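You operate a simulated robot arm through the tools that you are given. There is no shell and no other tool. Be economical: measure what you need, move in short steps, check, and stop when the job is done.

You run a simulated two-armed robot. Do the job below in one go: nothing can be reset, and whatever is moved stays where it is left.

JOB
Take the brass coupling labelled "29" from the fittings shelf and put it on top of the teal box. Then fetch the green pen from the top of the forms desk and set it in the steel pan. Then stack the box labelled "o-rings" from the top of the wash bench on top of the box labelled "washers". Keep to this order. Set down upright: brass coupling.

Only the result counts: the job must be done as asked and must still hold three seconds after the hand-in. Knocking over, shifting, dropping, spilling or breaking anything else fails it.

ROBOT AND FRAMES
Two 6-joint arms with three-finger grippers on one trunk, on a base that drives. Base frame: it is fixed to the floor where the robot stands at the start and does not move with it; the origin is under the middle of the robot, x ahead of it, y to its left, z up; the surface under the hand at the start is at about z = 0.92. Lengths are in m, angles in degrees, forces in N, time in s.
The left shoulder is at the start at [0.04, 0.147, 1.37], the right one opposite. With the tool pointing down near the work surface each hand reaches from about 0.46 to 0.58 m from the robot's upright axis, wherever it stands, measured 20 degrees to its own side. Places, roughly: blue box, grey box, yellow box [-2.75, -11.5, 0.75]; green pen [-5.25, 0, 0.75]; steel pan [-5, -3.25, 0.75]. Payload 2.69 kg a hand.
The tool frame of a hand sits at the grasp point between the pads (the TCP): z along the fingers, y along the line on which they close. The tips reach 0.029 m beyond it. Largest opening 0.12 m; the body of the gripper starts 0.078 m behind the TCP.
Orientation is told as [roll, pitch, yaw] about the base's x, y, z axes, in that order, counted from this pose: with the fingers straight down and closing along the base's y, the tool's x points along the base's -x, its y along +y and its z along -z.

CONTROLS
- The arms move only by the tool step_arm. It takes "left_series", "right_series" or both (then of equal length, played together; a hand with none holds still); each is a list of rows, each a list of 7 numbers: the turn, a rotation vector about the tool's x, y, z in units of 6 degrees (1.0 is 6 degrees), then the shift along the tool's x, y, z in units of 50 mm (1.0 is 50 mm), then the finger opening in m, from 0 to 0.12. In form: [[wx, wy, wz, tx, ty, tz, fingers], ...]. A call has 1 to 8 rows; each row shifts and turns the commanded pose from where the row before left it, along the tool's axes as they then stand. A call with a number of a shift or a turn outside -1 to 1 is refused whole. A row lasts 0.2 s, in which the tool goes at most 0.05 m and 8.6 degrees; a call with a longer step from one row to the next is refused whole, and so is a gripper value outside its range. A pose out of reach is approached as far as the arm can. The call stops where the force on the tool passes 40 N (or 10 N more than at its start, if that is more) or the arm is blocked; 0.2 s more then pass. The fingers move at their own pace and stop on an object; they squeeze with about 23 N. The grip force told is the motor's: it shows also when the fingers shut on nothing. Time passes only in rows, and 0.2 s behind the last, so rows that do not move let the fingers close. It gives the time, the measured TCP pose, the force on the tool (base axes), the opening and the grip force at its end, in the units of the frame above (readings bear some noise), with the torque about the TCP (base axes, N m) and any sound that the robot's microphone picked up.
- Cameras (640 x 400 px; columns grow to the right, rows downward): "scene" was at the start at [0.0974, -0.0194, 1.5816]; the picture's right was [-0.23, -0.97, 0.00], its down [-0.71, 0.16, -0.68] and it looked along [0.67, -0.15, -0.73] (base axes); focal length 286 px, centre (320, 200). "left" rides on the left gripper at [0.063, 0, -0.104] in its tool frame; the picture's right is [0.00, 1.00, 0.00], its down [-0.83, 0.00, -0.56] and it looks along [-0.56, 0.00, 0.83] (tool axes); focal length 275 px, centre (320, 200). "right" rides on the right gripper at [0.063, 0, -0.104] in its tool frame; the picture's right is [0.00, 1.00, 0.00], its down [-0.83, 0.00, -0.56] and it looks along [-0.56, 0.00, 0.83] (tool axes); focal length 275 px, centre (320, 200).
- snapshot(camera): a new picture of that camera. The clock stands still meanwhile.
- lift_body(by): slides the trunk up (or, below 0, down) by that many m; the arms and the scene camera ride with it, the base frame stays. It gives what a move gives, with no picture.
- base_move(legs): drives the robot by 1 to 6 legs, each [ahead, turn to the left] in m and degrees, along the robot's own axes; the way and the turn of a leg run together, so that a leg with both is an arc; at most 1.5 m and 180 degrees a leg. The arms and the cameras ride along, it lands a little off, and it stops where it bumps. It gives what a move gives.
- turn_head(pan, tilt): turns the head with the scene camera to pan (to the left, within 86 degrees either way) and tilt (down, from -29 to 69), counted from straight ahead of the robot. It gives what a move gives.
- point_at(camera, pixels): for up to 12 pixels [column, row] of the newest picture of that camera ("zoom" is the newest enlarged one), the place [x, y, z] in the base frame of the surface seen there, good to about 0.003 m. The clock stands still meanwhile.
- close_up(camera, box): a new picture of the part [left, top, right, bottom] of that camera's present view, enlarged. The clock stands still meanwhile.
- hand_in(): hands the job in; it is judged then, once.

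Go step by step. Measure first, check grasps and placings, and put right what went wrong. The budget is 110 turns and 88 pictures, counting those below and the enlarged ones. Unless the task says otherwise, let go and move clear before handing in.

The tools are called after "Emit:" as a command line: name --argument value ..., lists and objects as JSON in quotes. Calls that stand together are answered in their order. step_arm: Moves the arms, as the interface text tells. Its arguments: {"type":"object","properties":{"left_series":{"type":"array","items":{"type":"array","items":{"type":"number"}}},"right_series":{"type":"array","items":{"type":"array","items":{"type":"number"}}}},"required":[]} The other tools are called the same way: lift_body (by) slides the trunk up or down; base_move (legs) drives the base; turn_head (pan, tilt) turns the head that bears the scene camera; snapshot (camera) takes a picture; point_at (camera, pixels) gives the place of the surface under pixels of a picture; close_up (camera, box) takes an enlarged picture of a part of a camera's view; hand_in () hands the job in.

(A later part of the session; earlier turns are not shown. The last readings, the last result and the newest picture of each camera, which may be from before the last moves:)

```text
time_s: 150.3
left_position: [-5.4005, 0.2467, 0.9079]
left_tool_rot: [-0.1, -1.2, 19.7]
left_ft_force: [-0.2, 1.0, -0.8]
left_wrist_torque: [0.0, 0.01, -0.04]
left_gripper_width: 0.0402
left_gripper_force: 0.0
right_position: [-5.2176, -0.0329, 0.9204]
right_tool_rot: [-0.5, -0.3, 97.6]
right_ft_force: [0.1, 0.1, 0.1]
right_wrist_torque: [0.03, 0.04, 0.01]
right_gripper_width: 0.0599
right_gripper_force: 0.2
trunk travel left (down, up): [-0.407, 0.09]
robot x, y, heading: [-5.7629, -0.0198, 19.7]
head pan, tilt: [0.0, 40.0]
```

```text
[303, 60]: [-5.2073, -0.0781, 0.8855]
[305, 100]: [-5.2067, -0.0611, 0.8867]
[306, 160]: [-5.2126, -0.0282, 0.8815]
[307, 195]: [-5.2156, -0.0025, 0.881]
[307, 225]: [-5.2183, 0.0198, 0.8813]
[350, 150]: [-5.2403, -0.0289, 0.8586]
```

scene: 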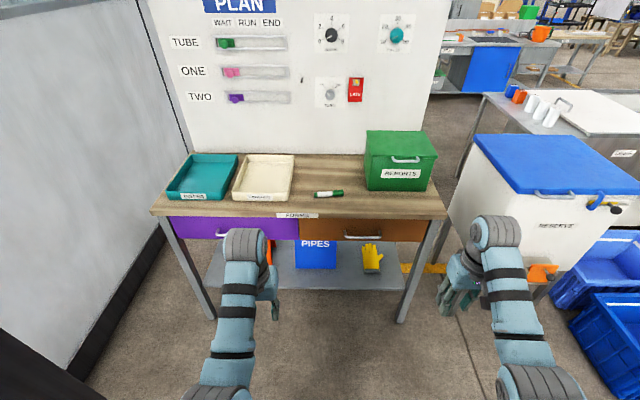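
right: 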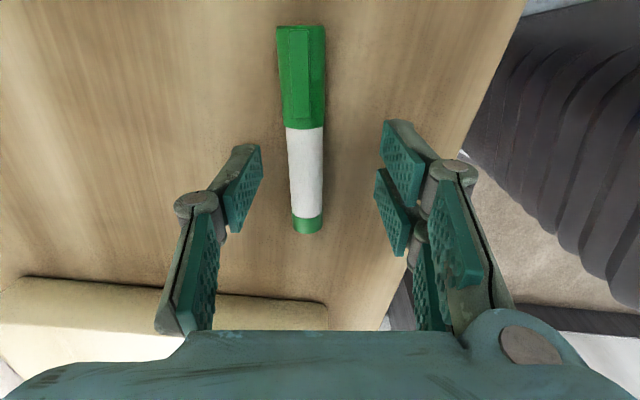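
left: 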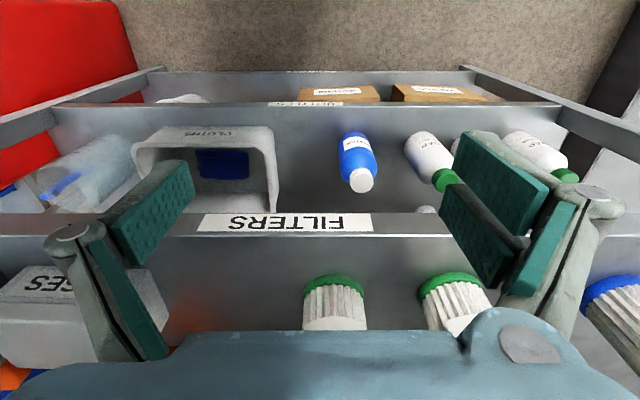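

Pen axis is at x≈−5.212 here, top z 0.8815. Nudge 6 mm, descend 27 mm, and close.

Emit:
step_arm --right_series '[[0, 0, 0, 0, -0.12, 0.2, 0.06], [0, 0, 0, 0, 0, 0.2, 0.06], [0, 0, 0, 0, 0, 0.14, 0.06], [0, 0, 0, 0, 0, 0, 0.04], [0, 0, 0, 0, 0, 0, 0.015], [0, 0, 0, 0, 0, 0, 0.01], [0, 0, 0, 0, 0, 0, 0.01]]'

Emit:
snapshot --camera "right"

```text
time_s: 151.9
left_position: [-5.3991, 0.2483, 0.9084]
left_tool_rot: [-0.1, -1.2, 19.7]
left_ft_force: [-0.2, -0.5, -0.4]
left_wrist_torque: [0.0, -0.04, 0.0]
left_gripper_width: 0.0401
left_gripper_force: 0.0
right_position: [-5.2118, -0.0322, 0.8935]
right_tool_rot: [-0.5, -0.3, 97.6]
right_ft_force: [-0.2, 0.1, -0.1]
right_wrist_torque: [0.01, 0.01, 0.0]
right_gripper_width: 0.0201
right_gripper_force: 23.5
trunk travel left (down, up): [-0.407, 0.09]
robot x, y, heading: [-5.7634, -0.0191, 20.0]
head pan, tilt: [0.0, 40.0]
```

```text
33 pictures are left
```

right: 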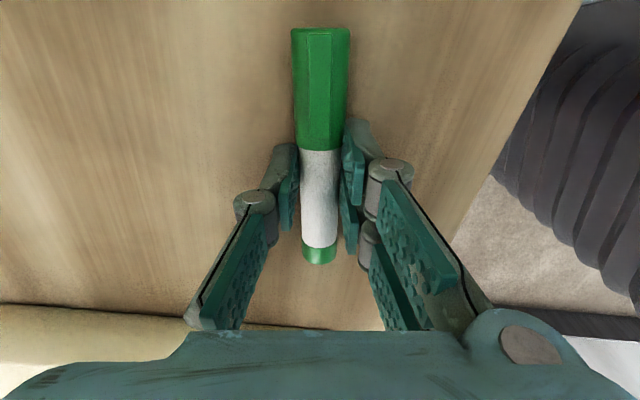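

Pen gripped (0.020 m). Raise the trunk, check, then turn and back away.

Emit:
lift_body --by 0.09

Emit:
snapshot --camera "right"

Emit:
base_move --legs '[[0, -20], [-0.42, 0]]'

```text
time_s: 153.1
left_position: [-5.3998, 0.2471, 0.9987]
left_tool_rot: [0.0, -1.2, 19.8]
left_ft_force: [0.0, 0.0, 0.5]
left_wrist_torque: [0.0, -0.01, 0.02]
left_gripper_width: 0.04
left_gripper_force: 0.1
right_position: [-5.212, -0.032, 0.9828]
right_tool_rot: [-0.5, -0.2, 97.6]
right_ft_force: [-0.8, 0.2, 0.4]
right_wrist_torque: [0.01, -0.01, 0.02]
right_gripper_width: 0.0202
right_gripper_force: 23.3
trunk travel left (down, up): [-0.497, 0.0]
robot x, y, heading: [-5.7623, -0.0229, 19.8]
head pan, tilt: [0.0, 40.0]
```

```text
32 pictures are left
```

right: 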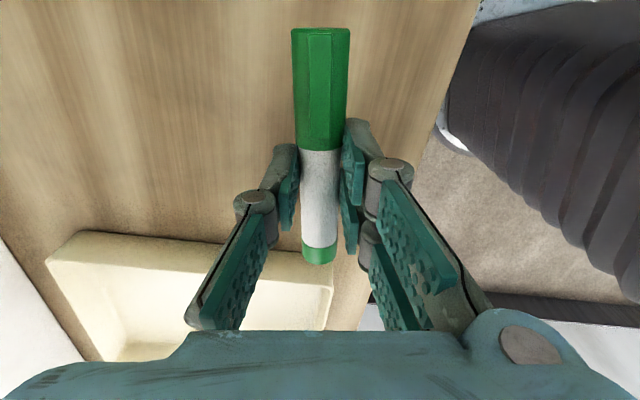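

```text
time_s: 156.8
left_position: [-5.7521, 0.1074, 0.9969]
left_tool_rot: [-0.2, -1.1, -0.1]
left_ft_force: [0.6, -0.2, -0.3]
left_wrist_torque: [0.02, 0.05, 0.01]
left_gripper_width: 0.0397
left_gripper_force: 0.0
right_position: [-5.6727, -0.2183, 0.9801]
right_tool_rot: [-0.5, -0.3, 77.6]
right_ft_force: [0.7, 0.3, -0.7]
right_wrist_torque: [0.0, 0.04, 0.01]
right_gripper_width: 0.02
right_gripper_force: 23.2
trunk travel left (down, up): [-0.497, 0.0]
robot x, y, heading: [-6.187, -0.0153, -0.2]
head pan, tilt: [0.0, 40.0]
```

Pen held. Now drive south along x≈−6.2 to the west side of the pan table.

Emit:
base_move --legs '[[0, -88], [1.5, 0], [1.15, 0]]'

Emit:
turn_head --pan 65 --tilt 35

Emit:
snapshot --camera "scene"

```text
time_s: 173.6
left_position: [-6.0437, -3.1406, 0.9987]
left_tool_rot: [-0.1, -1.2, -90.7]
left_ft_force: [-1.2, -0.2, 0.5]
left_wrist_torque: [-0.04, -0.01, -0.03]
left_gripper_width: 0.0399
left_gripper_force: 0.1
right_position: [-6.3709, -3.2161, 0.983]
right_tool_rot: [-0.6, -0.3, -13.1]
right_ft_force: [0.0, 0.6, -0.1]
right_wrist_torque: [-0.03, 0.0, 0.0]
right_gripper_width: 0.0202
right_gripper_force: 22.7
trunk travel left (down, up): [-0.497, 0.0]
robot x, y, heading: [-6.1643, -2.706, -91.0]
head pan, tilt: [0.0, 40.0]
```

```text
time_s: 175.0
left_position: [-6.0442, -3.1419, 0.997]
left_tool_rot: [-0.2, -1.3, -90.8]
left_ft_force: [0.4, 0.3, 0.4]
left_wrist_torque: [-0.03, 0.02, 0.02]
left_gripper_width: 0.0399
left_gripper_force: 0.1
right_position: [-6.3703, -3.2173, 0.9819]
right_tool_rot: [-0.5, -0.3, -13.1]
right_ft_force: [-0.3, -0.4, 0.8]
right_wrist_torque: [-0.01, -0.01, 0.03]
right_gripper_width: 0.02
right_gripper_force: 22.9
trunk travel left (down, up): [-0.497, 0.0]
robot x, y, heading: [-6.165, -2.7066, -90.8]
head pan, tilt: [65.0, 35.0]
```

```text
31 pictures are left
```

scene: 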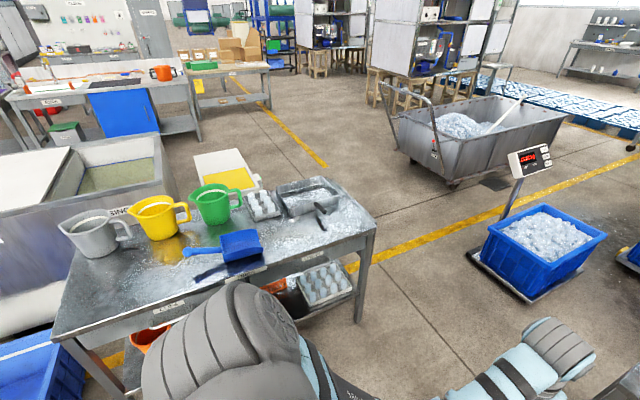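

The pan is at (308,197). Zoom and measure.

Emit:
close_up --camera "scene" --box '[240, 160, 400, 260]'

Emit:
point_at --camera "scene" --pixels '[[277, 186], [326, 180], [338, 194], [288, 215], [305, 198], [300, 190], [320, 190], [325, 220], [374, 232], [320, 205], [265, 205], [350, 225]]'

```text
4.00 times, centred on (320, 210) of scene
```

zoom: 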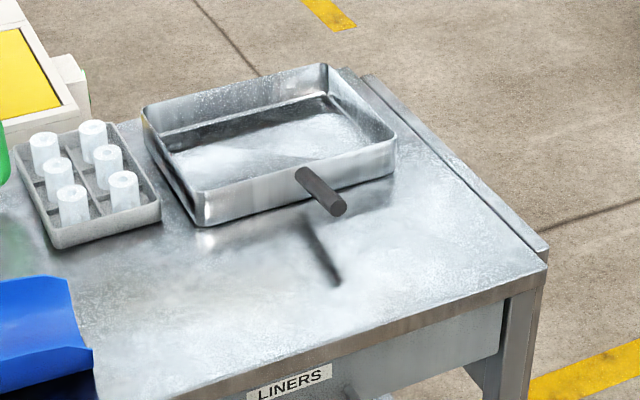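

```text
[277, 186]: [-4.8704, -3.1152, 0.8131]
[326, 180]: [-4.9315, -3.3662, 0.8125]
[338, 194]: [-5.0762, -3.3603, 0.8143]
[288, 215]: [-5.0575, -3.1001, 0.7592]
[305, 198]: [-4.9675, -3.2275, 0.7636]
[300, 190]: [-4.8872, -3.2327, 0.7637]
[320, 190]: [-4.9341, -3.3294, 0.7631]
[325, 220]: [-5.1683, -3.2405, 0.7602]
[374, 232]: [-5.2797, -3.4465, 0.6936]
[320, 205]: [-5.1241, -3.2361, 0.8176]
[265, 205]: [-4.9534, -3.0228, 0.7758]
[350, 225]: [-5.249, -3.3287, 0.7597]
```

Pan inside centre ≈(−4.97, −3.235), floor z 0.763, rim 0.813. I'll stand south of the table at about (−4.97, −3.83); drive around the corner first.

Emit:
base_move --legs '[[0, 29], [1.08, 0], [0.49, 62]]'

```text
time_s: 184.8
left_position: [-4.8303, -3.7761, 0.9978]
left_tool_rot: [0.0, -1.4, 0.9]
left_ft_force: [0.5, 0.2, 0.0]
left_wrist_torque: [0.01, -0.02, 0.01]
left_gripper_width: 0.0401
left_gripper_force: 0.0
right_position: [-4.7448, -4.1005, 0.9834]
right_tool_rot: [-0.6, -0.3, 78.8]
right_ft_force: [0.6, -0.5, 0.6]
right_wrist_torque: [0.01, -0.02, 0.02]
right_gripper_width: 0.0204
right_gripper_force: 22.7
trunk travel left (down, up): [-0.497, 0.0]
robot x, y, heading: [-5.2583, -3.9107, 1.0]
head pan, tilt: [65.0, 35.0]
cut short: leg 3
```

On plan. Forward 0.31, turn left to heading 110, ahead 0.1 to bring the right hand over the pan.

Emit:
base_move --legs '[[0.3, 0], [0, 109], [0.1, 0]]'

Emit:
turn_head --pan -10 --tilt 50

Emit:
snapshot --camera "scene"

Emit:
snapshot --camera "right"

```text
time_s: 192.2
left_position: [-5.2549, -3.4621, 1.002]
left_tool_rot: [-0.1, -2.0, 110.0]
left_ft_force: [-0.1, 0.8, -0.9]
left_wrist_torque: [0.05, 0.02, -0.02]
left_gripper_width: 0.0398
left_gripper_force: 0.1
right_position: [-4.9771, -3.276, 0.9896]
right_tool_rot: [-1.3, -0.6, -172.2]
right_ft_force: [0.2, -1.4, -0.5]
right_wrist_torque: [0.05, -0.01, -0.02]
right_gripper_width: 0.0202
right_gripper_force: 23.0
trunk travel left (down, up): [-0.497, 0.0]
robot x, y, heading: [-4.9933, -3.8129, 109.9]
head pan, tilt: [65.0, 35.0]
```

```text
time_s: 193.7
left_position: [-5.2577, -3.4551, 0.9975]
left_tool_rot: [-0.1, -1.3, 110.0]
left_ft_force: [0.1, -0.5, 0.9]
left_wrist_torque: [-0.02, 0.01, 0.01]
left_gripper_width: 0.0399
left_gripper_force: 0.0
right_position: [-4.9806, -3.2666, 0.9829]
right_tool_rot: [-0.7, -0.3, -172.2]
right_ft_force: [-0.2, 0.5, 0.5]
right_wrist_torque: [0.0, -0.02, 0.04]
right_gripper_width: 0.0201
right_gripper_force: 22.8
trunk travel left (down, up): [-0.497, 0.0]
robot x, y, heading: [-4.9906, -3.8138, 109.9]
head pan, tilt: [-10.0, 50.0]
```

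```text
29 pictures are left
```

scene: 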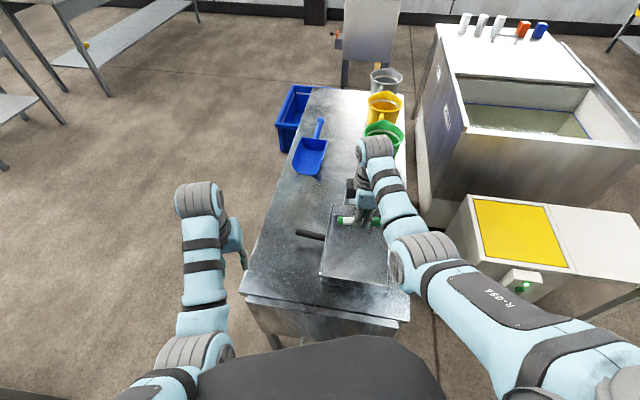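

```text
28 pictures are left
```

right: 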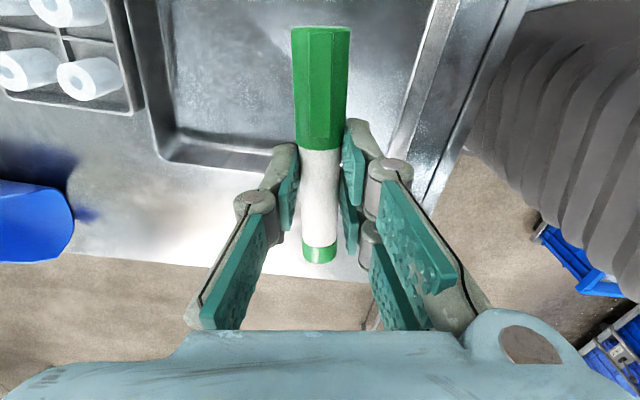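

The right hand with pen is over the pan (TCP −4.981, −3.267; pan x −4.87…−5.08, y −3.10…−3.37). Lower the trunk 0.15 and check.

Emit:
lift_body --by -0.15

Emit:
snapshot --camera "right"

```text
time_s: 195.4
left_position: [-5.2571, -3.4538, 0.8471]
left_tool_rot: [-0.1, -1.2, 110.0]
left_ft_force: [-0.1, 0.0, 0.7]
left_wrist_torque: [0.02, 0.01, -0.02]
left_gripper_width: 0.0402
left_gripper_force: 0.1
right_position: [-4.9805, -3.2662, 0.8329]
right_tool_rot: [-0.6, -0.4, -172.3]
right_ft_force: [0.4, 0.0, -0.2]
right_wrist_torque: [0.05, 0.0, -0.02]
right_gripper_width: 0.0197
right_gripper_force: 23.5
trunk travel left (down, up): [-0.347, 0.15]
robot x, y, heading: [-4.9884, -3.8157, 109.8]
head pan, tilt: [-10.0, 50.0]
```

```text
27 pictures are left
```

right: 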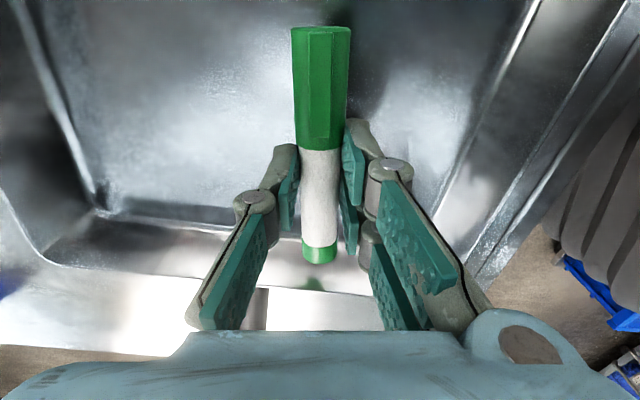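

The pen's west end is near the pan's west wall; measure before lowering.

Emit:
point_at --camera "right" --pixels '[[170, 205], [170, 225], [160, 262], [320, 240], [320, 32], [300, 290], [95, 200], [465, 170], [400, 60], [370, 280]]'

```text
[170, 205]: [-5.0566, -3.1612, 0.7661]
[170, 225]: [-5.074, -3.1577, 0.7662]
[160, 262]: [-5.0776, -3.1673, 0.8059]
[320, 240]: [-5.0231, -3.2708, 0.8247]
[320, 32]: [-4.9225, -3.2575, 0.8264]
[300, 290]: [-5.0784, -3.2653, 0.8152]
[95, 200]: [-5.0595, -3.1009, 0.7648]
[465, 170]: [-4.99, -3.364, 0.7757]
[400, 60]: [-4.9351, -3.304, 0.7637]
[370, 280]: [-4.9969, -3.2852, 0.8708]
```

Pen spans x −5.035…−4.917, well between the walls. Lower 32 mm gently and shift 10 mm inward.

Emit:
step_arm --right_series '[[0, 0, 0, 0.1, -0.2, 0.2, 0.01], [0, 0, 0, 0, 0, 0.2, 0.01], [0, 0, 0, 0, 0, 0.16, 0.01], [0, 0, 0, 0, 0, 0.08, 0.01], [0, 0, 0, 0, 0, 0, 0.01]]'

```text
time_s: 196.6
left_position: [-5.2586, -3.4532, 0.8473]
left_tool_rot: [-0.1, -1.3, 110.0]
left_ft_force: [-0.4, -0.3, -0.8]
left_wrist_torque: [-0.01, 0.03, -0.03]
left_gripper_width: 0.0399
left_gripper_force: 0.0
right_position: [-4.978, -3.2542, 0.8009]
right_tool_rot: [-0.6, -0.2, -172.2]
right_ft_force: [-0.1, -0.3, -0.4]
right_wrist_torque: [0.0, 0.0, 0.03]
right_gripper_width: 0.0197
right_gripper_force: 23.3
trunk travel left (down, up): [-0.347, 0.15]
robot x, y, heading: [-4.9946, -3.8145, 109.6]
head pan, tilt: [-10.0, 50.0]
```

Pen is within ~3 mm of the pan floor. Lower 2 mm and open.

Emit:
step_arm --right_series '[[0, 0, 0, 0, 0, 0.05, 0.01], [0, 0, 0, 0, 0, 0, 0.03], [0, 0, 0, 0, 0, 0, 0.05], [0, 0, 0, 0, 0, 0, 0.05], [0, 0, 0, 0, 0, -0.5, 0.05], [0, 0, 0, 0, 0, -0.5, 0.05]]'

Emit:
lift_body --by 0.15

Emit:
snapshot --camera "right"

```text
time_s: 198.0
left_position: [-5.259, -3.4532, 0.847]
left_tool_rot: [-0.2, -1.3, 110.0]
left_ft_force: [0.6, -0.1, -0.4]
left_wrist_torque: [-0.02, 0.03, 0.02]
left_gripper_width: 0.0399
left_gripper_force: 0.1
right_position: [-4.9765, -3.2568, 0.8505]
right_tool_rot: [-0.6, -0.3, -172.2]
right_ft_force: [-0.5, 0.1, -0.7]
right_wrist_torque: [-0.01, 0.0, 0.0]
right_gripper_width: 0.05
right_gripper_force: 0.0
trunk travel left (down, up): [-0.347, 0.15]
robot x, y, heading: [-4.9892, -3.8161, 109.7]
head pan, tilt: [-10.0, 50.0]
```

```text
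time_s: 199.8
left_position: [-5.2576, -3.4534, 0.9974]
left_tool_rot: [-0.1, -1.2, 109.9]
left_ft_force: [-0.4, 1.1, 0.2]
left_wrist_torque: [-0.01, 0.01, -0.01]
left_gripper_width: 0.0402
left_gripper_force: 0.1
right_position: [-4.9782, -3.2549, 0.9995]
right_tool_rot: [-0.6, -0.3, -172.2]
right_ft_force: [0.0, 0.3, 0.1]
right_wrist_torque: [-0.01, 0.02, -0.01]
right_gripper_width: 0.0502
right_gripper_force: 0.1
trunk travel left (down, up): [-0.497, 0.0]
robot x, y, heading: [-4.9911, -3.8138, 109.6]
head pan, tilt: [-10.0, 50.0]
```

```text
26 pictures are left
```

right: 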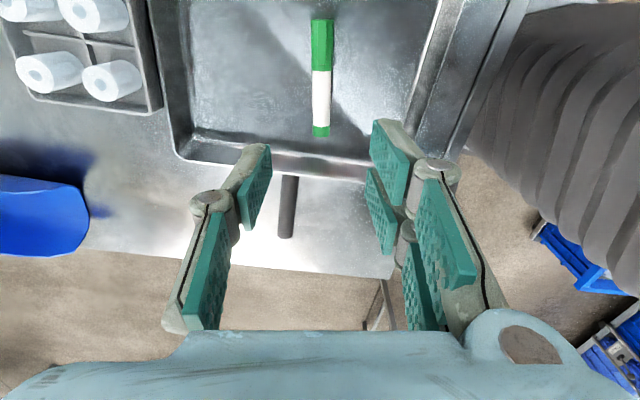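

Pen lies in the pan at (322,80). Next: turn east, drive out of the gap and look south toward the boxes at (−2.75, −11.5).

Emit:
base_move --legs '[[0, -110], [1.1, 0], [0, -30], [1.0, 0]]'

Emit:
turn_head --pan -45 --tilt 15

Emit:
snapshot --camera "scene"

```text
time_s: 216.2
left_position: [-2.5674, -4.3591, 0.997]
left_tool_rot: [-0.2, -1.3, -28.5]
left_ft_force: [0.2, -0.3, 0.3]
left_wrist_torque: [-0.01, -0.02, 0.01]
left_gripper_width: 0.0403
left_gripper_force: 0.0
right_position: [-2.647, -4.6934, 0.9997]
right_tool_rot: [-0.7, -0.3, 49.2]
right_ft_force: [-0.7, 0.1, -0.7]
right_wrist_torque: [0.01, 0.0, -0.01]
right_gripper_width: 0.0501
right_gripper_force: 0.1
trunk travel left (down, up): [-0.497, 0.0]
robot x, y, heading: [-3.0037, -4.2636, -29.1]
head pan, tilt: [-10.0, 50.0]
```

```text
time_s: 217.3
left_position: [-2.5651, -4.3599, 0.9967]
left_tool_rot: [0.0, -1.2, -28.6]
left_ft_force: [-0.1, 0.1, -0.9]
left_wrist_torque: [0.0, 0.04, 0.01]
left_gripper_width: 0.04
left_gripper_force: 0.1
right_position: [-2.6457, -4.6933, 1.0]
right_tool_rot: [-0.6, -0.3, 49.2]
right_ft_force: [-0.1, -0.2, 0.0]
right_wrist_torque: [0.01, 0.0, -0.02]
right_gripper_width: 0.0502
right_gripper_force: 0.1
trunk travel left (down, up): [-0.497, 0.0]
robot x, y, heading: [-3.004, -4.2636, -28.9]
head pan, tilt: [-45.0, 15.0]
```

```text
25 pictures are left
```

scene: 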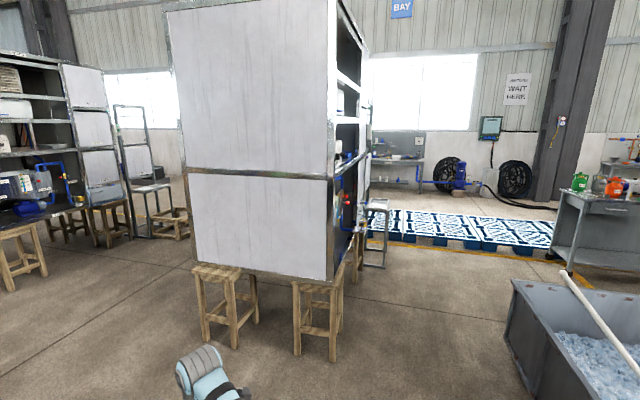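

A booth stands ahead; pallets and a bench behind it. Measure positions.

Emit:
point_at --camera "scene" --pixels '[[334, 355], [205, 345], [355, 280], [375, 262], [400, 165], [395, 240], [480, 245], [520, 385], [570, 268], [590, 200], [335, 200], [420, 185]]'

Emit:
close_up --camera "scene" --box '[330, 100, 640, 290]'

```text
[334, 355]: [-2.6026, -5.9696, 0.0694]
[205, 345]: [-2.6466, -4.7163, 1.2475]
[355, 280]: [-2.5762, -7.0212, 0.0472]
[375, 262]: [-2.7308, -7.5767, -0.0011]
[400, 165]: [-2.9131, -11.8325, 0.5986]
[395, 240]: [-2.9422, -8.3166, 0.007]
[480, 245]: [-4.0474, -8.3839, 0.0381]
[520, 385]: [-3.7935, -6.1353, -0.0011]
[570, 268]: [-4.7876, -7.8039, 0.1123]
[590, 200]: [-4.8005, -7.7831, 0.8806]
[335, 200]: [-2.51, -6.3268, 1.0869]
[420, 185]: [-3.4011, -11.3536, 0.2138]
```

```text
2.06 times, centred on (485, 195) of scene
```

zoom: 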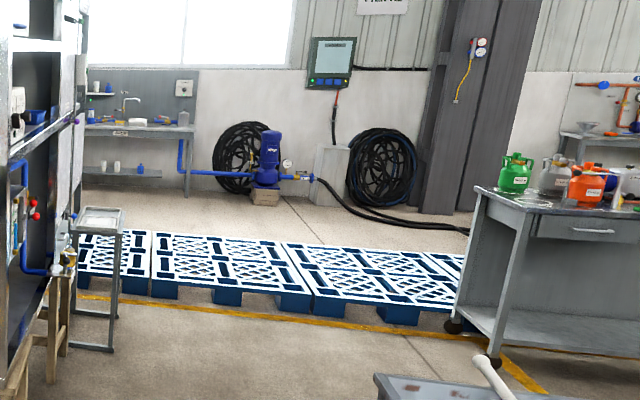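

Pallets block the direct way at y −8.3. Look at the gap between the booths to the east.

Emit:
turn_head --pan -10 --tilt 15

Emit:
snapshot --camera "scene"

Emit:
point_at --camera "scene" --pixels '[[60, 330], [150, 300], [200, 250], [260, 240], [300, 270], [320, 300], [330, 200], [350, 220], [280, 220], [240, 270], [400, 250], [380, 240]]'

```text
time_s: 218.3
left_position: [-2.5658, -4.3595, 0.997]
left_tool_rot: [-0.2, -1.4, -28.7]
left_ft_force: [0.1, 0.7, 0.5]
left_wrist_torque: [-0.01, 0.02, -0.02]
left_gripper_width: 0.0403
left_gripper_force: 0.0
right_position: [-2.6459, -4.6928, 1.0007]
right_tool_rot: [-0.6, -0.2, 49.2]
right_ft_force: [0.1, 0.3, 0.1]
right_wrist_torque: [-0.01, -0.03, -0.01]
right_gripper_width: 0.0498
right_gripper_force: 0.1
trunk travel left (down, up): [-0.497, 0.0]
robot x, y, heading: [-3.0031, -4.2646, -28.7]
head pan, tilt: [-10.0, 15.0]
```

```text
23 pictures are left
```

scene: 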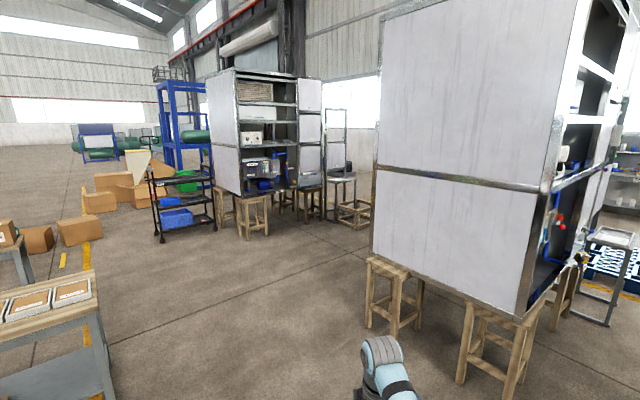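

```text
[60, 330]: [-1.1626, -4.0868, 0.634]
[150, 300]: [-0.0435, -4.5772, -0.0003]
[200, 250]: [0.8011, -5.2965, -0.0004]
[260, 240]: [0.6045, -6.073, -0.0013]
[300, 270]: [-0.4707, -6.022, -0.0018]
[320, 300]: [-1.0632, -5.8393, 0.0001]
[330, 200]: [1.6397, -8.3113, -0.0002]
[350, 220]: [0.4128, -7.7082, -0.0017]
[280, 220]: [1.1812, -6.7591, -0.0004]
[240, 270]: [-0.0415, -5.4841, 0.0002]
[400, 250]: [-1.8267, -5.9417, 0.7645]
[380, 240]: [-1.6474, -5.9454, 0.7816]
```

There is a ~2 m wide gap between the booths at x −1.5…0.5. Drive to (−0.5, −4.95) and face south.

Emit:
base_move --legs '[[0, 13], [1.3, 0], [1.3, 0], [0, -74]]'

Emit:
turn_head --pan -10 --tilt 15

Emit:
snapshot --camera "scene"

Emit:
point_at --camera "scene" --pixels '[[200, 300], [260, 240], [320, 240], [380, 240], [320, 210], [380, 200], [420, 240], [350, 190], [300, 190], [440, 190], [400, 180], [260, 200]]'

```text
time_s: 234.9
left_position: [-0.326, -5.3408, 0.9975]
left_tool_rot: [0.0, -1.2, -85.4]
left_ft_force: [0.3, -0.3, -0.4]
left_wrist_torque: [0.01, 0.0, 0.02]
left_gripper_width: 0.0399
left_gripper_force: 0.0
right_position: [-0.6501, -5.4572, 1.0004]
right_tool_rot: [-0.6, -0.3, -7.6]
right_ft_force: [0.2, 0.3, -0.9]
right_wrist_torque: [0.01, 0.04, -0.03]
right_gripper_width: 0.0501
right_gripper_force: 0.0
trunk travel left (down, up): [-0.497, 0.0]
robot x, y, heading: [-0.4864, -4.922, -85.7]
head pan, tilt: [-10.0, 15.0]
```

```text
time_s: 235.5
left_position: [-0.3276, -5.341, 0.9964]
left_tool_rot: [-0.1, -1.2, -85.3]
left_ft_force: [0.1, 0.2, -0.1]
left_wrist_torque: [-0.01, -0.01, 0.02]
left_gripper_width: 0.0398
left_gripper_force: 0.0
right_position: [-0.6506, -5.4579, 0.9987]
right_tool_rot: [-0.6, -0.2, -7.6]
right_ft_force: [-0.6, -0.2, 0.7]
right_wrist_torque: [0.01, -0.03, 0.02]
right_gripper_width: 0.05
right_gripper_force: 0.0
trunk travel left (down, up): [-0.497, 0.0]
robot x, y, heading: [-0.4849, -4.924, -85.7]
head pan, tilt: [-10.0, 15.0]
```

```text
22 pictures are left
```

scene: 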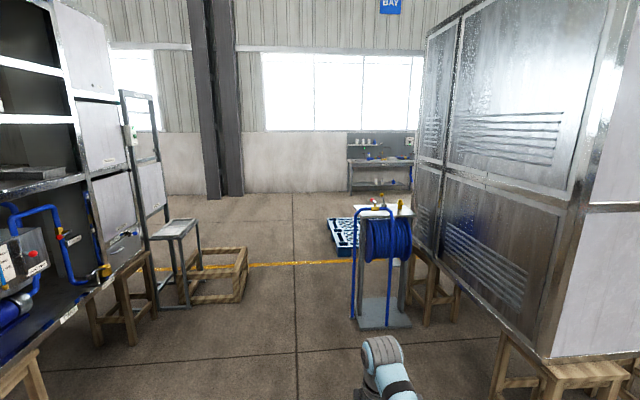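

```text
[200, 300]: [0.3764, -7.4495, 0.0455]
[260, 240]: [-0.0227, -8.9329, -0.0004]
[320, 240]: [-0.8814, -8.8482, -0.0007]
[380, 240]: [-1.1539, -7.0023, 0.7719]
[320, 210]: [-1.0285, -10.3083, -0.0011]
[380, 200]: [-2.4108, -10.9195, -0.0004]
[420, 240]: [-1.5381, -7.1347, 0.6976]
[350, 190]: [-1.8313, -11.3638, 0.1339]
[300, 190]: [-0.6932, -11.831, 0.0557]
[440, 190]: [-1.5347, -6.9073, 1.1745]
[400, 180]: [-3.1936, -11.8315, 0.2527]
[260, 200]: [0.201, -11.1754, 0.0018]
```

South way is clear at x≈−0.45 between hose trolley (x≈−1.05) and the wooden frame. Check the frame's edge and pallet extents.

Emit:
point_at --camera "scene" --pixels '[[240, 300], [246, 260], [352, 315], [365, 328], [332, 222], [345, 256], [350, 165], [380, 160], [333, 235]]'

Emit:
close_up --camera "scene" --box '[310, 120, 430, 270]'

```text
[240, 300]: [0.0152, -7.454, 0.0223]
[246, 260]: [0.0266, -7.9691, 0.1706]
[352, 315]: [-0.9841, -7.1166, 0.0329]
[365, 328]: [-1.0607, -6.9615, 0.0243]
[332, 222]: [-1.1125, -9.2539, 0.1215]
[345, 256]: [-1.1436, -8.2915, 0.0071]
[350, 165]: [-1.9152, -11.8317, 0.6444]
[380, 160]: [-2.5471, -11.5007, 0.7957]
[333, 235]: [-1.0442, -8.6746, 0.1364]
```

```text
2.67 times, centred on (370, 195) of scene
```

zoom: 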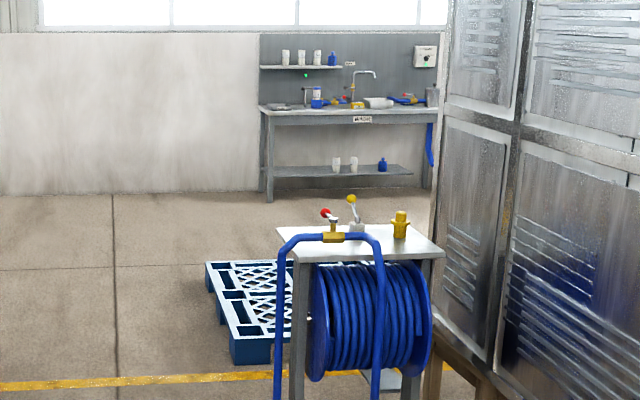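

Gap centre x −0.48, pallets end by y≈−9.4. Drive straight south to y≈−10.4, then west.

Emit:
base_move --legs '[[0, -4], [1.5, 0], [1.3, 0]]'

Emit:
base_move --legs '[[1.4, 0], [1.3, 0], [0, -90]]'

```text
time_s: 249.5
left_position: [-0.3444, -8.1556, 0.9968]
left_tool_rot: [-0.2, -1.2, -89.8]
left_ft_force: [-0.2, 0.3, 0.4]
left_wrist_torque: [-0.02, 0.0, -0.03]
left_gripper_width: 0.0402
left_gripper_force: 0.0
right_position: [-0.675, -8.248, 1.0007]
right_tool_rot: [-0.7, -0.3, -12.0]
right_ft_force: [-0.4, 0.1, -0.4]
right_wrist_torque: [-0.01, -0.01, -0.01]
right_gripper_width: 0.0501
right_gripper_force: 0.1
trunk travel left (down, up): [-0.497, 0.0]
robot x, y, heading: [-0.4729, -7.7246, -89.6]
head pan, tilt: [-10.0, 15.0]
```

```text
time_s: 266.3
left_position: [-0.9026, -10.536, 0.9972]
left_tool_rot: [-0.1, -1.2, -179.2]
left_ft_force: [0.2, 0.9, 0.0]
left_wrist_torque: [0.02, -0.01, 0.01]
left_gripper_width: 0.0401
left_gripper_force: 0.0
right_position: [-0.9964, -10.2053, 0.9995]
right_tool_rot: [-0.6, -0.3, -101.4]
right_ft_force: [0.0, 0.5, 0.0]
right_wrist_torque: [0.02, -0.02, 0.02]
right_gripper_width: 0.05
right_gripper_force: 0.0
trunk travel left (down, up): [-0.497, 0.0]
robot x, y, heading: [-0.4763, -10.4074, -179.7]
head pan, tilt: [-10.0, 15.0]
```

Drive west 1.95 m and turn left to face the bench.

Emit:
base_move --legs '[[1.2, 0], [0.9, 0], [0, 89]]'

Emit:
turn_head --pan 0 --tilt 35

Emit:
snapshot --camera "scene"

```text
time_s: 280.5
left_position: [-2.4563, -10.8404, 0.9968]
left_tool_rot: [-0.2, -1.2, -90.8]
left_ft_force: [-0.3, 0.2, -0.6]
left_wrist_torque: [0.01, -0.02, 0.02]
left_gripper_width: 0.0398
left_gripper_force: 0.0
right_position: [-2.789, -10.9262, 0.9996]
right_tool_rot: [-0.6, -0.4, -13.1]
right_ft_force: [0.1, 0.2, -0.1]
right_wrist_torque: [-0.01, 0.01, 0.04]
right_gripper_width: 0.05
right_gripper_force: 0.0
trunk travel left (down, up): [-0.497, 0.0]
robot x, y, heading: [-2.5764, -10.4074, -91.2]
head pan, tilt: [-10.0, 15.0]
```

```text
time_s: 281.4
left_position: [-2.4558, -10.8396, 0.996]
left_tool_rot: [-0.1, -1.1, -90.8]
left_ft_force: [1.5, -0.8, -1.2]
left_wrist_torque: [0.01, 0.0, 0.02]
left_gripper_width: 0.0401
left_gripper_force: 0.1
right_position: [-2.7888, -10.926, 0.9991]
right_tool_rot: [-0.6, -0.4, -12.9]
right_ft_force: [0.0, -0.1, -0.6]
right_wrist_torque: [0.02, 0.03, -0.04]
right_gripper_width: 0.0499
right_gripper_force: 0.0
trunk travel left (down, up): [-0.497, 0.0]
robot x, y, heading: [-2.5802, -10.4092, -91.2]
head pan, tilt: [0.0, 35.0]
```

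```text
20 pictures are left
```

scene: 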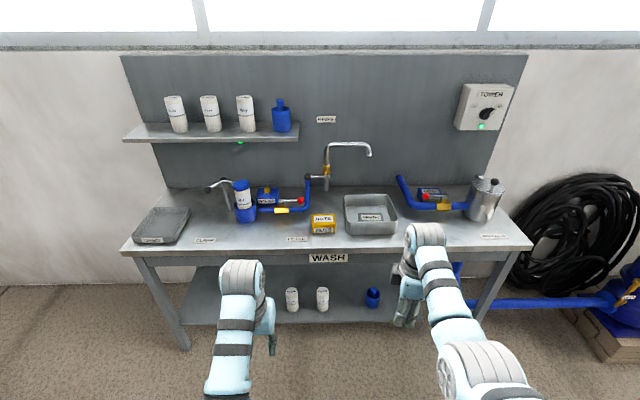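

Boxes are at (268,195), (322,223), (432,195). Zoom in to read labels and measure.

Emit:
close_up --camera "scene" --box '[190, 160, 350, 260]'

Emit:
point_at --camera "zoom" --pixels '[[480, 250], [530, 222], [575, 222], [495, 222], [530, 260], [310, 120], [275, 125], [340, 120], [310, 150], [450, 260], [590, 270], [520, 300]]'

Emit:
close_up --camera "scene" --box '[370, 160, 530, 260]'

Emit:
point_at --camera "zoom" --pixels '[[200, 125], [250, 110], [300, 125], [215, 150], [290, 150], [250, 165], [250, 130], [200, 180], [300, 220]]'

```text
4.00 times, centred on (270, 210) of scene
```

zoom: 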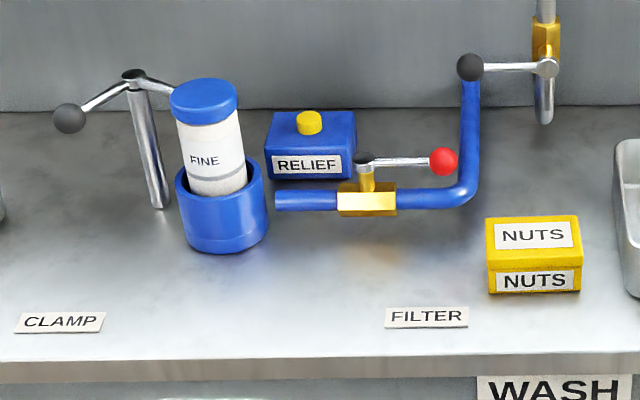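

```text
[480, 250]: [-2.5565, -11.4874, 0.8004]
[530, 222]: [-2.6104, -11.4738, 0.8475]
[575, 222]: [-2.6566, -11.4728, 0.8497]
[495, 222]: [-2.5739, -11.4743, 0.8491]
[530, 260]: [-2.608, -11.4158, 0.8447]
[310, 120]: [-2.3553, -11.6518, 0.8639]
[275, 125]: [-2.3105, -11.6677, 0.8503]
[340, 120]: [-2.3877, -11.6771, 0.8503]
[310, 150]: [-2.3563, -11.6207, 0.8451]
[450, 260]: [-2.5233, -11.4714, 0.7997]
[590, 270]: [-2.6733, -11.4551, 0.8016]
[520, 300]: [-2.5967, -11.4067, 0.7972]
```

```text
4.00 times, centred on (450, 210) of scene
```

zoom: 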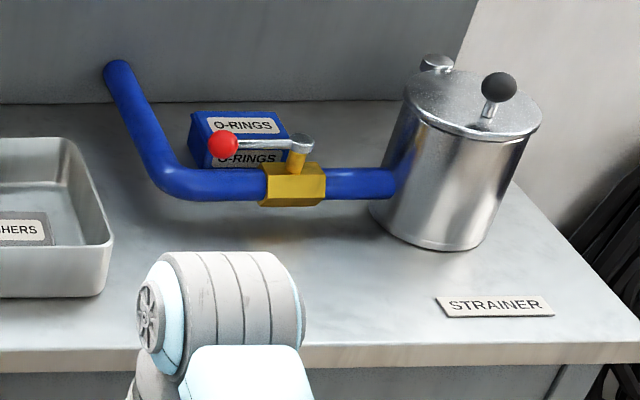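

```text
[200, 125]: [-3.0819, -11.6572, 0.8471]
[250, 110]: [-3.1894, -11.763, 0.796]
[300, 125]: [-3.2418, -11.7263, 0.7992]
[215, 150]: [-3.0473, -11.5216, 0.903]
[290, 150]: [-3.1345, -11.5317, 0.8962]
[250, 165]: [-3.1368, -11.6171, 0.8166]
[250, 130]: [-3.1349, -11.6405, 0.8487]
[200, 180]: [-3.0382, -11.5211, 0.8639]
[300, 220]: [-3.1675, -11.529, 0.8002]
```

O-RINGS is the blue box at ≈(−3.13, −11.65), behind a pipe with a valve; "…HERS" lies in the tray at (370,217). Zoom there.

Emit:
close_up --camera "scene" --box '[330, 170, 450, 250]'

Emit:
point_at --camera "zoom" --pixels '[[80, 140], [340, 140], [120, 340], [370, 330], [215, 225], [160, 220], [265, 220], [215, 250], [215, 270], [160, 255], [270, 255], [215, 200]]'

```text
5.00 times, centred on (390, 210) of scene
```

zoom: 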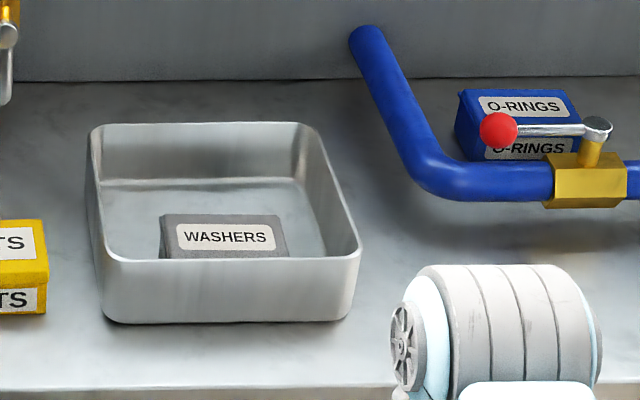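

```text
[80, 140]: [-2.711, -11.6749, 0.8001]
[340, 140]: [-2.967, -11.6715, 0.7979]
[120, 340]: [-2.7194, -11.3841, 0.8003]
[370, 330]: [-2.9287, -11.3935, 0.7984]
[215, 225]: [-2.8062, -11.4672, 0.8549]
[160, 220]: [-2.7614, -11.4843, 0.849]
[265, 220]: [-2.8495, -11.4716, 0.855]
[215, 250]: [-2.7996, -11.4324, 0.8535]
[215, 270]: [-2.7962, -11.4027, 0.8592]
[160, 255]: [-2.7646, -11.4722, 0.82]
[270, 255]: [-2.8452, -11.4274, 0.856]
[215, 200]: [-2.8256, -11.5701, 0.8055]
```

O-rings sits behind the pipe and lever, so the fingers must come down steeply. Measure box corners, pipe, pot, and bench edge.

Emit:
point_at --camera "zoom" --pixels '[[466, 95], [565, 92], [475, 125], [579, 120], [470, 150], [458, 110], [500, 130], [560, 130], [590, 175], [450, 180], [370, 40], [400, 120]]'

Emit:
point_at --camera "scene" --pixels '[[468, 200], [476, 215], [503, 185], [486, 178], [480, 221], [330, 249], [480, 248], [444, 200], [441, 194], [350, 275], [450, 275], [420, 170]]'

```text
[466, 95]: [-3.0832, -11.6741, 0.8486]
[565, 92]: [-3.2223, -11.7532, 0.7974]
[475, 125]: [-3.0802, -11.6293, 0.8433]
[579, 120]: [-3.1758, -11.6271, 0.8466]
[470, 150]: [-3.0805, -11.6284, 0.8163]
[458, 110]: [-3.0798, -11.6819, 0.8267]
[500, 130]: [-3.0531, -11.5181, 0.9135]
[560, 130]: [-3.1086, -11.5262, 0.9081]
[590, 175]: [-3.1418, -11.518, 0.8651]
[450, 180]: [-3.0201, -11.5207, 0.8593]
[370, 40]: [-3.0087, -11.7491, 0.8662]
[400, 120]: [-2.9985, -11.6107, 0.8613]
```

```text
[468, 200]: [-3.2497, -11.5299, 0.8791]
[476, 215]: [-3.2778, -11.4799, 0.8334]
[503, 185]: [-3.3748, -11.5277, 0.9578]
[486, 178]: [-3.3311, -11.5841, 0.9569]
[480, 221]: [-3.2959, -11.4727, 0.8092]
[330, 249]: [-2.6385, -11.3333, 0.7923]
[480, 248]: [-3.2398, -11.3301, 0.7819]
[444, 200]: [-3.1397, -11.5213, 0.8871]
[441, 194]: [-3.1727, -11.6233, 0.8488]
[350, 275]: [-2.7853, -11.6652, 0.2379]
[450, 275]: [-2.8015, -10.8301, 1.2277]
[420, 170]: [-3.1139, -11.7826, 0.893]
```

O-rings: x −3.08…−3.176, front y −11.627, top z 0.849; lever at y −11.526 up to z 0.913; bench edge y −11.33. A forward-tilted approach with the fingers closing along x and the camera on top fits best, so test whether the wrist can turn that far.

Emit:
step_arm --right_series '[[0, 0, -1, 0, 0, 0, 0.12], [0, 0, -1, 0, 0, 0, 0.12], [0, 0, -1, 0, 0, 0, 0.12], [0, 0, -1, 0, 0, 0, 0.12], [0, 0, -1, 0, 0, 0, 0.12], [0, 0, -1, 0, 0, 0, 0.12], [0, 0, -1, 0, 0, 0, 0.12], [0, 0, -1, 0, 0, 0, 0.12]]'

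Emit:
step_arm --right_series '[[0, 0, -1, 0, 0, 0, 0.12], [0, 0, -1, 0, 0, 0, 0.12], [0, 0, -1, 0, 0, 0, 0.12], [0, 0, -1, 0, 0, 0, 0.12], [0, 0, -1, 0, 0, 0, 0.12], [0, 0, -1, 0, 0, 0, 0.12], [0, 0, -1, 0, 0, 0, 0.12], [0, 0, -1, 0, 0, 0, 0.12]]'

```text
time_s: 283.2
left_position: [-2.4566, -10.8399, 0.9961]
left_tool_rot: [-0.1, -1.3, -90.8]
left_ft_force: [0.4, 1.0, -0.1]
left_wrist_torque: [0.01, 0.01, 0.01]
left_gripper_width: 0.04
left_gripper_force: 0.1
right_position: [-2.7881, -10.9257, 0.9998]
right_tool_rot: [-0.7, 0.3, 35.0]
right_ft_force: [0.8, 0.4, 0.6]
right_wrist_torque: [0.01, -0.04, 0.01]
right_gripper_width: 0.12
right_gripper_force: 0.0
trunk travel left (down, up): [-0.497, 0.0]
robot x, y, heading: [-2.579, -10.41, -91.0]
head pan, tilt: [0.0, 35.0]
```

```text
time_s: 285.0
left_position: [-2.456, -10.8406, 0.9974]
left_tool_rot: [-0.1, -1.2, -90.9]
left_ft_force: [-0.3, 0.9, -0.2]
left_wrist_torque: [-0.03, -0.02, 0.03]
left_gripper_width: 0.04
left_gripper_force: 0.1
right_position: [-2.7868, -10.9261, 0.9993]
right_tool_rot: [-0.1, 0.5, 82.4]
right_ft_force: [-0.2, -0.3, 0.2]
right_wrist_torque: [-0.02, 0.0, 0.0]
right_gripper_width: 0.12
right_gripper_force: 0.0
trunk travel left (down, up): [-0.497, 0.0]
robot x, y, heading: [-2.5774, -10.4104, -91.2]
head pan, tilt: [0.0, 35.0]
```

The wrist turns fine (yaw 82). Finish to 90 and tilt 40° forward.

Emit:
step_arm --right_series '[[0, 0, -1, 0, 0, 0, 0.12], [0, 0.95, -0.27, 0, 0, 0, 0.12], [0, 0.95, 0, 0, 0, 0, 0.12], [0, 0.95, 0, 0, 0, 0, 0.12], [0, 0.95, 0, 0, 0, 0, 0.12], [0, 0.95, 0, 0, 0, 0, 0.12], [0, 0.95, 0, 0, 0, 0, 0.12], [0, 0.95, 0, 0, 0, 0, 0.12]]'

```text
time_s: 286.8
left_position: [-2.455, -10.8405, 0.9964]
left_tool_rot: [-0.1, -1.3, -90.8]
left_ft_force: [-0.5, 0.1, 0.7]
left_wrist_torque: [-0.01, -0.01, -0.03]
left_gripper_width: 0.0401
left_gripper_force: 0.0
right_position: [-2.7466, -10.9606, 0.9822]
right_tool_rot: [-0.3, 40.6, 83.1]
right_ft_force: [0.7, 0.9, 0.2]
right_wrist_torque: [-0.01, -0.01, -0.05]
right_gripper_width: 0.1199
right_gripper_force: 0.1
right hand out of reach, approached as far as the arm can: row 1, 2, 3, 4, 5, 6, 7
trunk travel left (down, up): [-0.497, 0.0]
robot x, y, heading: [-2.5762, -10.4074, -90.9]
head pan, tilt: [0.0, 35.0]
```

Wrist limit leaves yaw at 83°, so I'll face heading −84 to align. Reposition the base to (−3.09, −10.51), heading −84.

Emit:
base_move --legs '[[0, -78], [0.52, 0], [0, 85]]'

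Emit:
snapshot --camera "scene"

```text
time_s: 296.8
left_position: [-2.9139, -10.9166, 0.9974]
left_tool_rot: [-0.1, -1.2, -83.9]
left_ft_force: [-0.3, 0.3, -0.1]
left_wrist_torque: [0.01, 0.01, -0.01]
left_gripper_width: 0.0399
left_gripper_force: 0.1
right_position: [-3.1858, -11.0716, 0.9825]
right_tool_rot: [-0.3, 40.5, 90.1]
right_ft_force: [-0.3, -1.0, 0.0]
right_wrist_torque: [0.01, -0.04, -0.01]
right_gripper_width: 0.12
right_gripper_force: 0.1
trunk travel left (down, up): [-0.497, 0.0]
robot x, y, heading: [-3.0845, -10.5018, -84.3]
head pan, tilt: [0.0, 35.0]
```

```text
16 pictures are left
```

scene: 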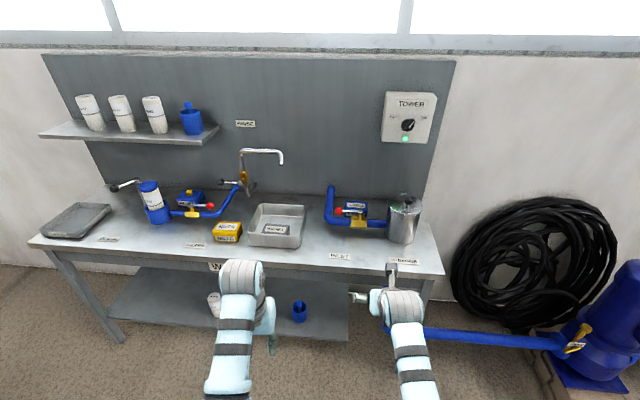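

Aligned (yaw 90.1). Before lowering the trunk, raise and tilt the left hand out of the way, and raise the right a little.

Emit:
step_arm --left_series '[[0, -1, 0, 0, 0, 0, 0.04], [0, -1, 0, 0, 0, 0, 0.04], [0, -1, 0, 0, 0, 0, 0.04], [0, -1, 0, 0, 0, 0, 0.04], [0, -1, 0, 0, 0, 0, 0.04], [0, -1, 0, 0, 0, 0, 0.04], [0, -1, 0, 0, 0, 0, 0.04], [0, -1, 0, 0, 0, 0, 0.04]]'

Emit:
step_arm --left_series '[[0, 0, 0, -0.7, 0, -0.65, 0.04], [0, 0, 0, -0.7, 0, -0.65, 0.04], [0, 0, 0, -0.7, 0, -0.65, 0.04], [0, 0, 0, -0.7, 0, -0.65, 0.04], [0, 0, 0, -0.7, 0, -0.65, 0.04], [0, 0, 0, -0.7, 0, -0.65, 0.04]]' --right_series '[[0, 0, 0, 0.5, 0, -0.6, 0.12], [0, 0, 0, 0, 0, 0, 0.12], [0, 0, 0, 0, 0, 0, 0.12], [0, 0, 0, 0, 0, 0, 0.12], [0, 0, 0, 0, 0, 0, 0.12], [0, 0, 0, 0, 0, 0, 0.12]]'

Emit:
base_move --legs '[[0.36, 0]]'

Emit:
snapshot --camera "right"

```text
time_s: 297.6
left_position: [-2.866, -10.9788, 1.0719]
left_tool_rot: [5.0, -29.8, -84.2]
left_ft_force: [-0.5, 0.2, -0.1]
left_wrist_torque: [-0.01, 0.02, 0.02]
left_gripper_width: 0.0403
left_gripper_force: 0.1
right_position: [-3.1868, -11.0722, 0.9818]
right_tool_rot: [-0.4, 40.5, 90.1]
right_ft_force: [-0.1, -0.1, 0.5]
right_wrist_torque: [-0.04, -0.01, 0.0]
right_gripper_width: 0.1202
right_gripper_force: 0.0
trunk travel left (down, up): [-0.497, 0.0]
robot x, y, heading: [-3.0847, -10.5022, -83.8]
head pan, tilt: [0.0, 35.0]
stopped in row 4 (left hand): the arm was blocked; the commanded pose is now the measured one
```

```text
time_s: 299.0
left_position: [-2.8814, -11.0846, 1.3295]
left_tool_rot: [4.6, -29.6, -84.2]
left_ft_force: [-0.1, -0.7, 0.3]
left_wrist_torque: [-0.02, 0.03, 0.01]
left_gripper_width: 0.0401
left_gripper_force: 0.1
left hand out of reach, approached as far as the arm can: row 3, 4
right_position: [-3.1816, -11.0798, 1.014]
right_tool_rot: [-0.6, 40.5, 89.3]
right_ft_force: [-0.2, -0.2, 0.3]
right_wrist_torque: [-0.02, -0.02, 0.01]
right_gripper_width: 0.1197
right_gripper_force: 0.0
right hand out of reach, approached as far as the arm can: row 1
trunk travel left (down, up): [-0.497, 0.0]
robot x, y, heading: [-3.0843, -10.5025, -84.2]
head pan, tilt: [0.0, 35.0]
```

```text
time_s: 301.3
left_position: [-2.8439, -11.4357, 1.3313]
left_tool_rot: [4.6, -29.9, -84.3]
left_ft_force: [0.6, -0.3, -0.6]
left_wrist_torque: [-0.03, 0.03, -0.03]
left_gripper_width: 0.0401
left_gripper_force: 0.0
right_position: [-3.1456, -11.4331, 1.0147]
right_tool_rot: [-0.5, 40.7, 89.3]
right_ft_force: [-0.1, -0.2, -0.2]
right_wrist_torque: [0.0, -0.03, 0.0]
right_gripper_width: 0.1201
right_gripper_force: 0.1
trunk travel left (down, up): [-0.497, 0.0]
robot x, y, heading: [-3.0503, -10.857, -84.0]
head pan, tilt: [0.0, 35.0]
```

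```text
15 pictures are left
```

right: 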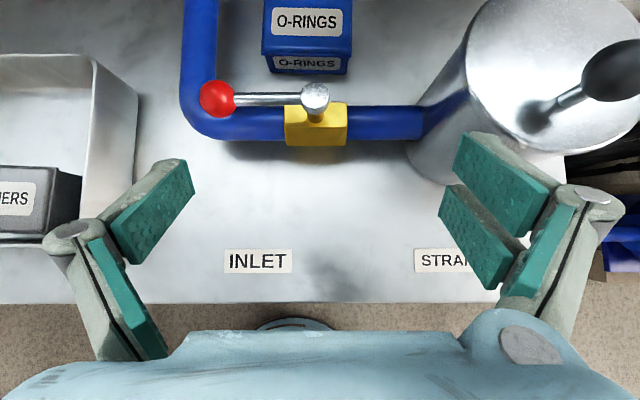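

Great view: O-RINGS at (308,35), pipe and lever in front. Measure precisely.

Emit:
point_at --camera "right" --pixels '[[265, 45], [350, 45], [305, 8], [305, 45], [270, 70], [345, 72], [275, 5], [350, 5], [215, 98], [315, 98], [465, 50], [590, 90]]'

```text
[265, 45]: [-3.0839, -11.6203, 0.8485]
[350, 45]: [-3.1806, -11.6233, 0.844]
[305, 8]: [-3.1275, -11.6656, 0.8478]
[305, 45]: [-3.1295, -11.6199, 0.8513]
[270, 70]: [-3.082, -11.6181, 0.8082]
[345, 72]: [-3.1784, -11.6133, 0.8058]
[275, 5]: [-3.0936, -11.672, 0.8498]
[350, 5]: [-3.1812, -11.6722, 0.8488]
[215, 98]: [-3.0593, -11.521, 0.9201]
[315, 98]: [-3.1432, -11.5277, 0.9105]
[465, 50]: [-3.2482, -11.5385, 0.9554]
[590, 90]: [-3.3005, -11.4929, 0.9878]
```

Box is 0.10 wide (x −3.081…−3.181), top z 0.849. Drive ahead 0.13 at this safe height, reduce tilt to 30°.

Emit:
base_move --legs '[[0.13, 0]]'

Emit:
step_arm --right_series '[[0, -0.85, 0, 0, 0, 0, 0.12], [0, -0.85, 0, 0, 0, 0, 0.12], [0, 0, 0, 0, 0, 0, 0.12]]'

```text
time_s: 302.6
left_position: [-2.8298, -11.5556, 1.3345]
left_tool_rot: [4.6, -30.2, -84.0]
left_ft_force: [0.0, 1.4, -0.6]
left_wrist_torque: [-0.07, -0.02, -0.02]
left_gripper_width: 0.0399
left_gripper_force: 0.1
right_position: [-3.132, -11.5547, 1.0176]
right_tool_rot: [-0.6, 41.0, 89.4]
right_ft_force: [-0.6, 0.5, 1.0]
right_wrist_torque: [-0.06, 0.01, -0.02]
right_gripper_width: 0.1201
right_gripper_force: 0.0
trunk travel left (down, up): [-0.497, 0.0]
robot x, y, heading: [-3.0338, -10.9864, -83.9]
head pan, tilt: [0.0, 35.0]
```

```text
time_s: 303.4
left_position: [-2.829, -11.5644, 1.3302]
left_tool_rot: [4.6, -29.7, -84.0]
left_ft_force: [0.1, 0.0, 0.0]
left_wrist_torque: [0.0, 0.02, -0.01]
left_gripper_width: 0.04
left_gripper_force: 0.1
right_position: [-3.1299, -11.5631, 1.0137]
right_tool_rot: [-0.4, 30.3, 89.5]
right_ft_force: [-0.2, -0.6, 0.9]
right_wrist_torque: [-0.03, 0.0, 0.01]
right_gripper_width: 0.1197
right_gripper_force: 0.0
trunk travel left (down, up): [-0.497, 0.0]
robot x, y, heading: [-3.035, -10.984, -84.1]
head pan, tilt: [0.0, 35.0]
```

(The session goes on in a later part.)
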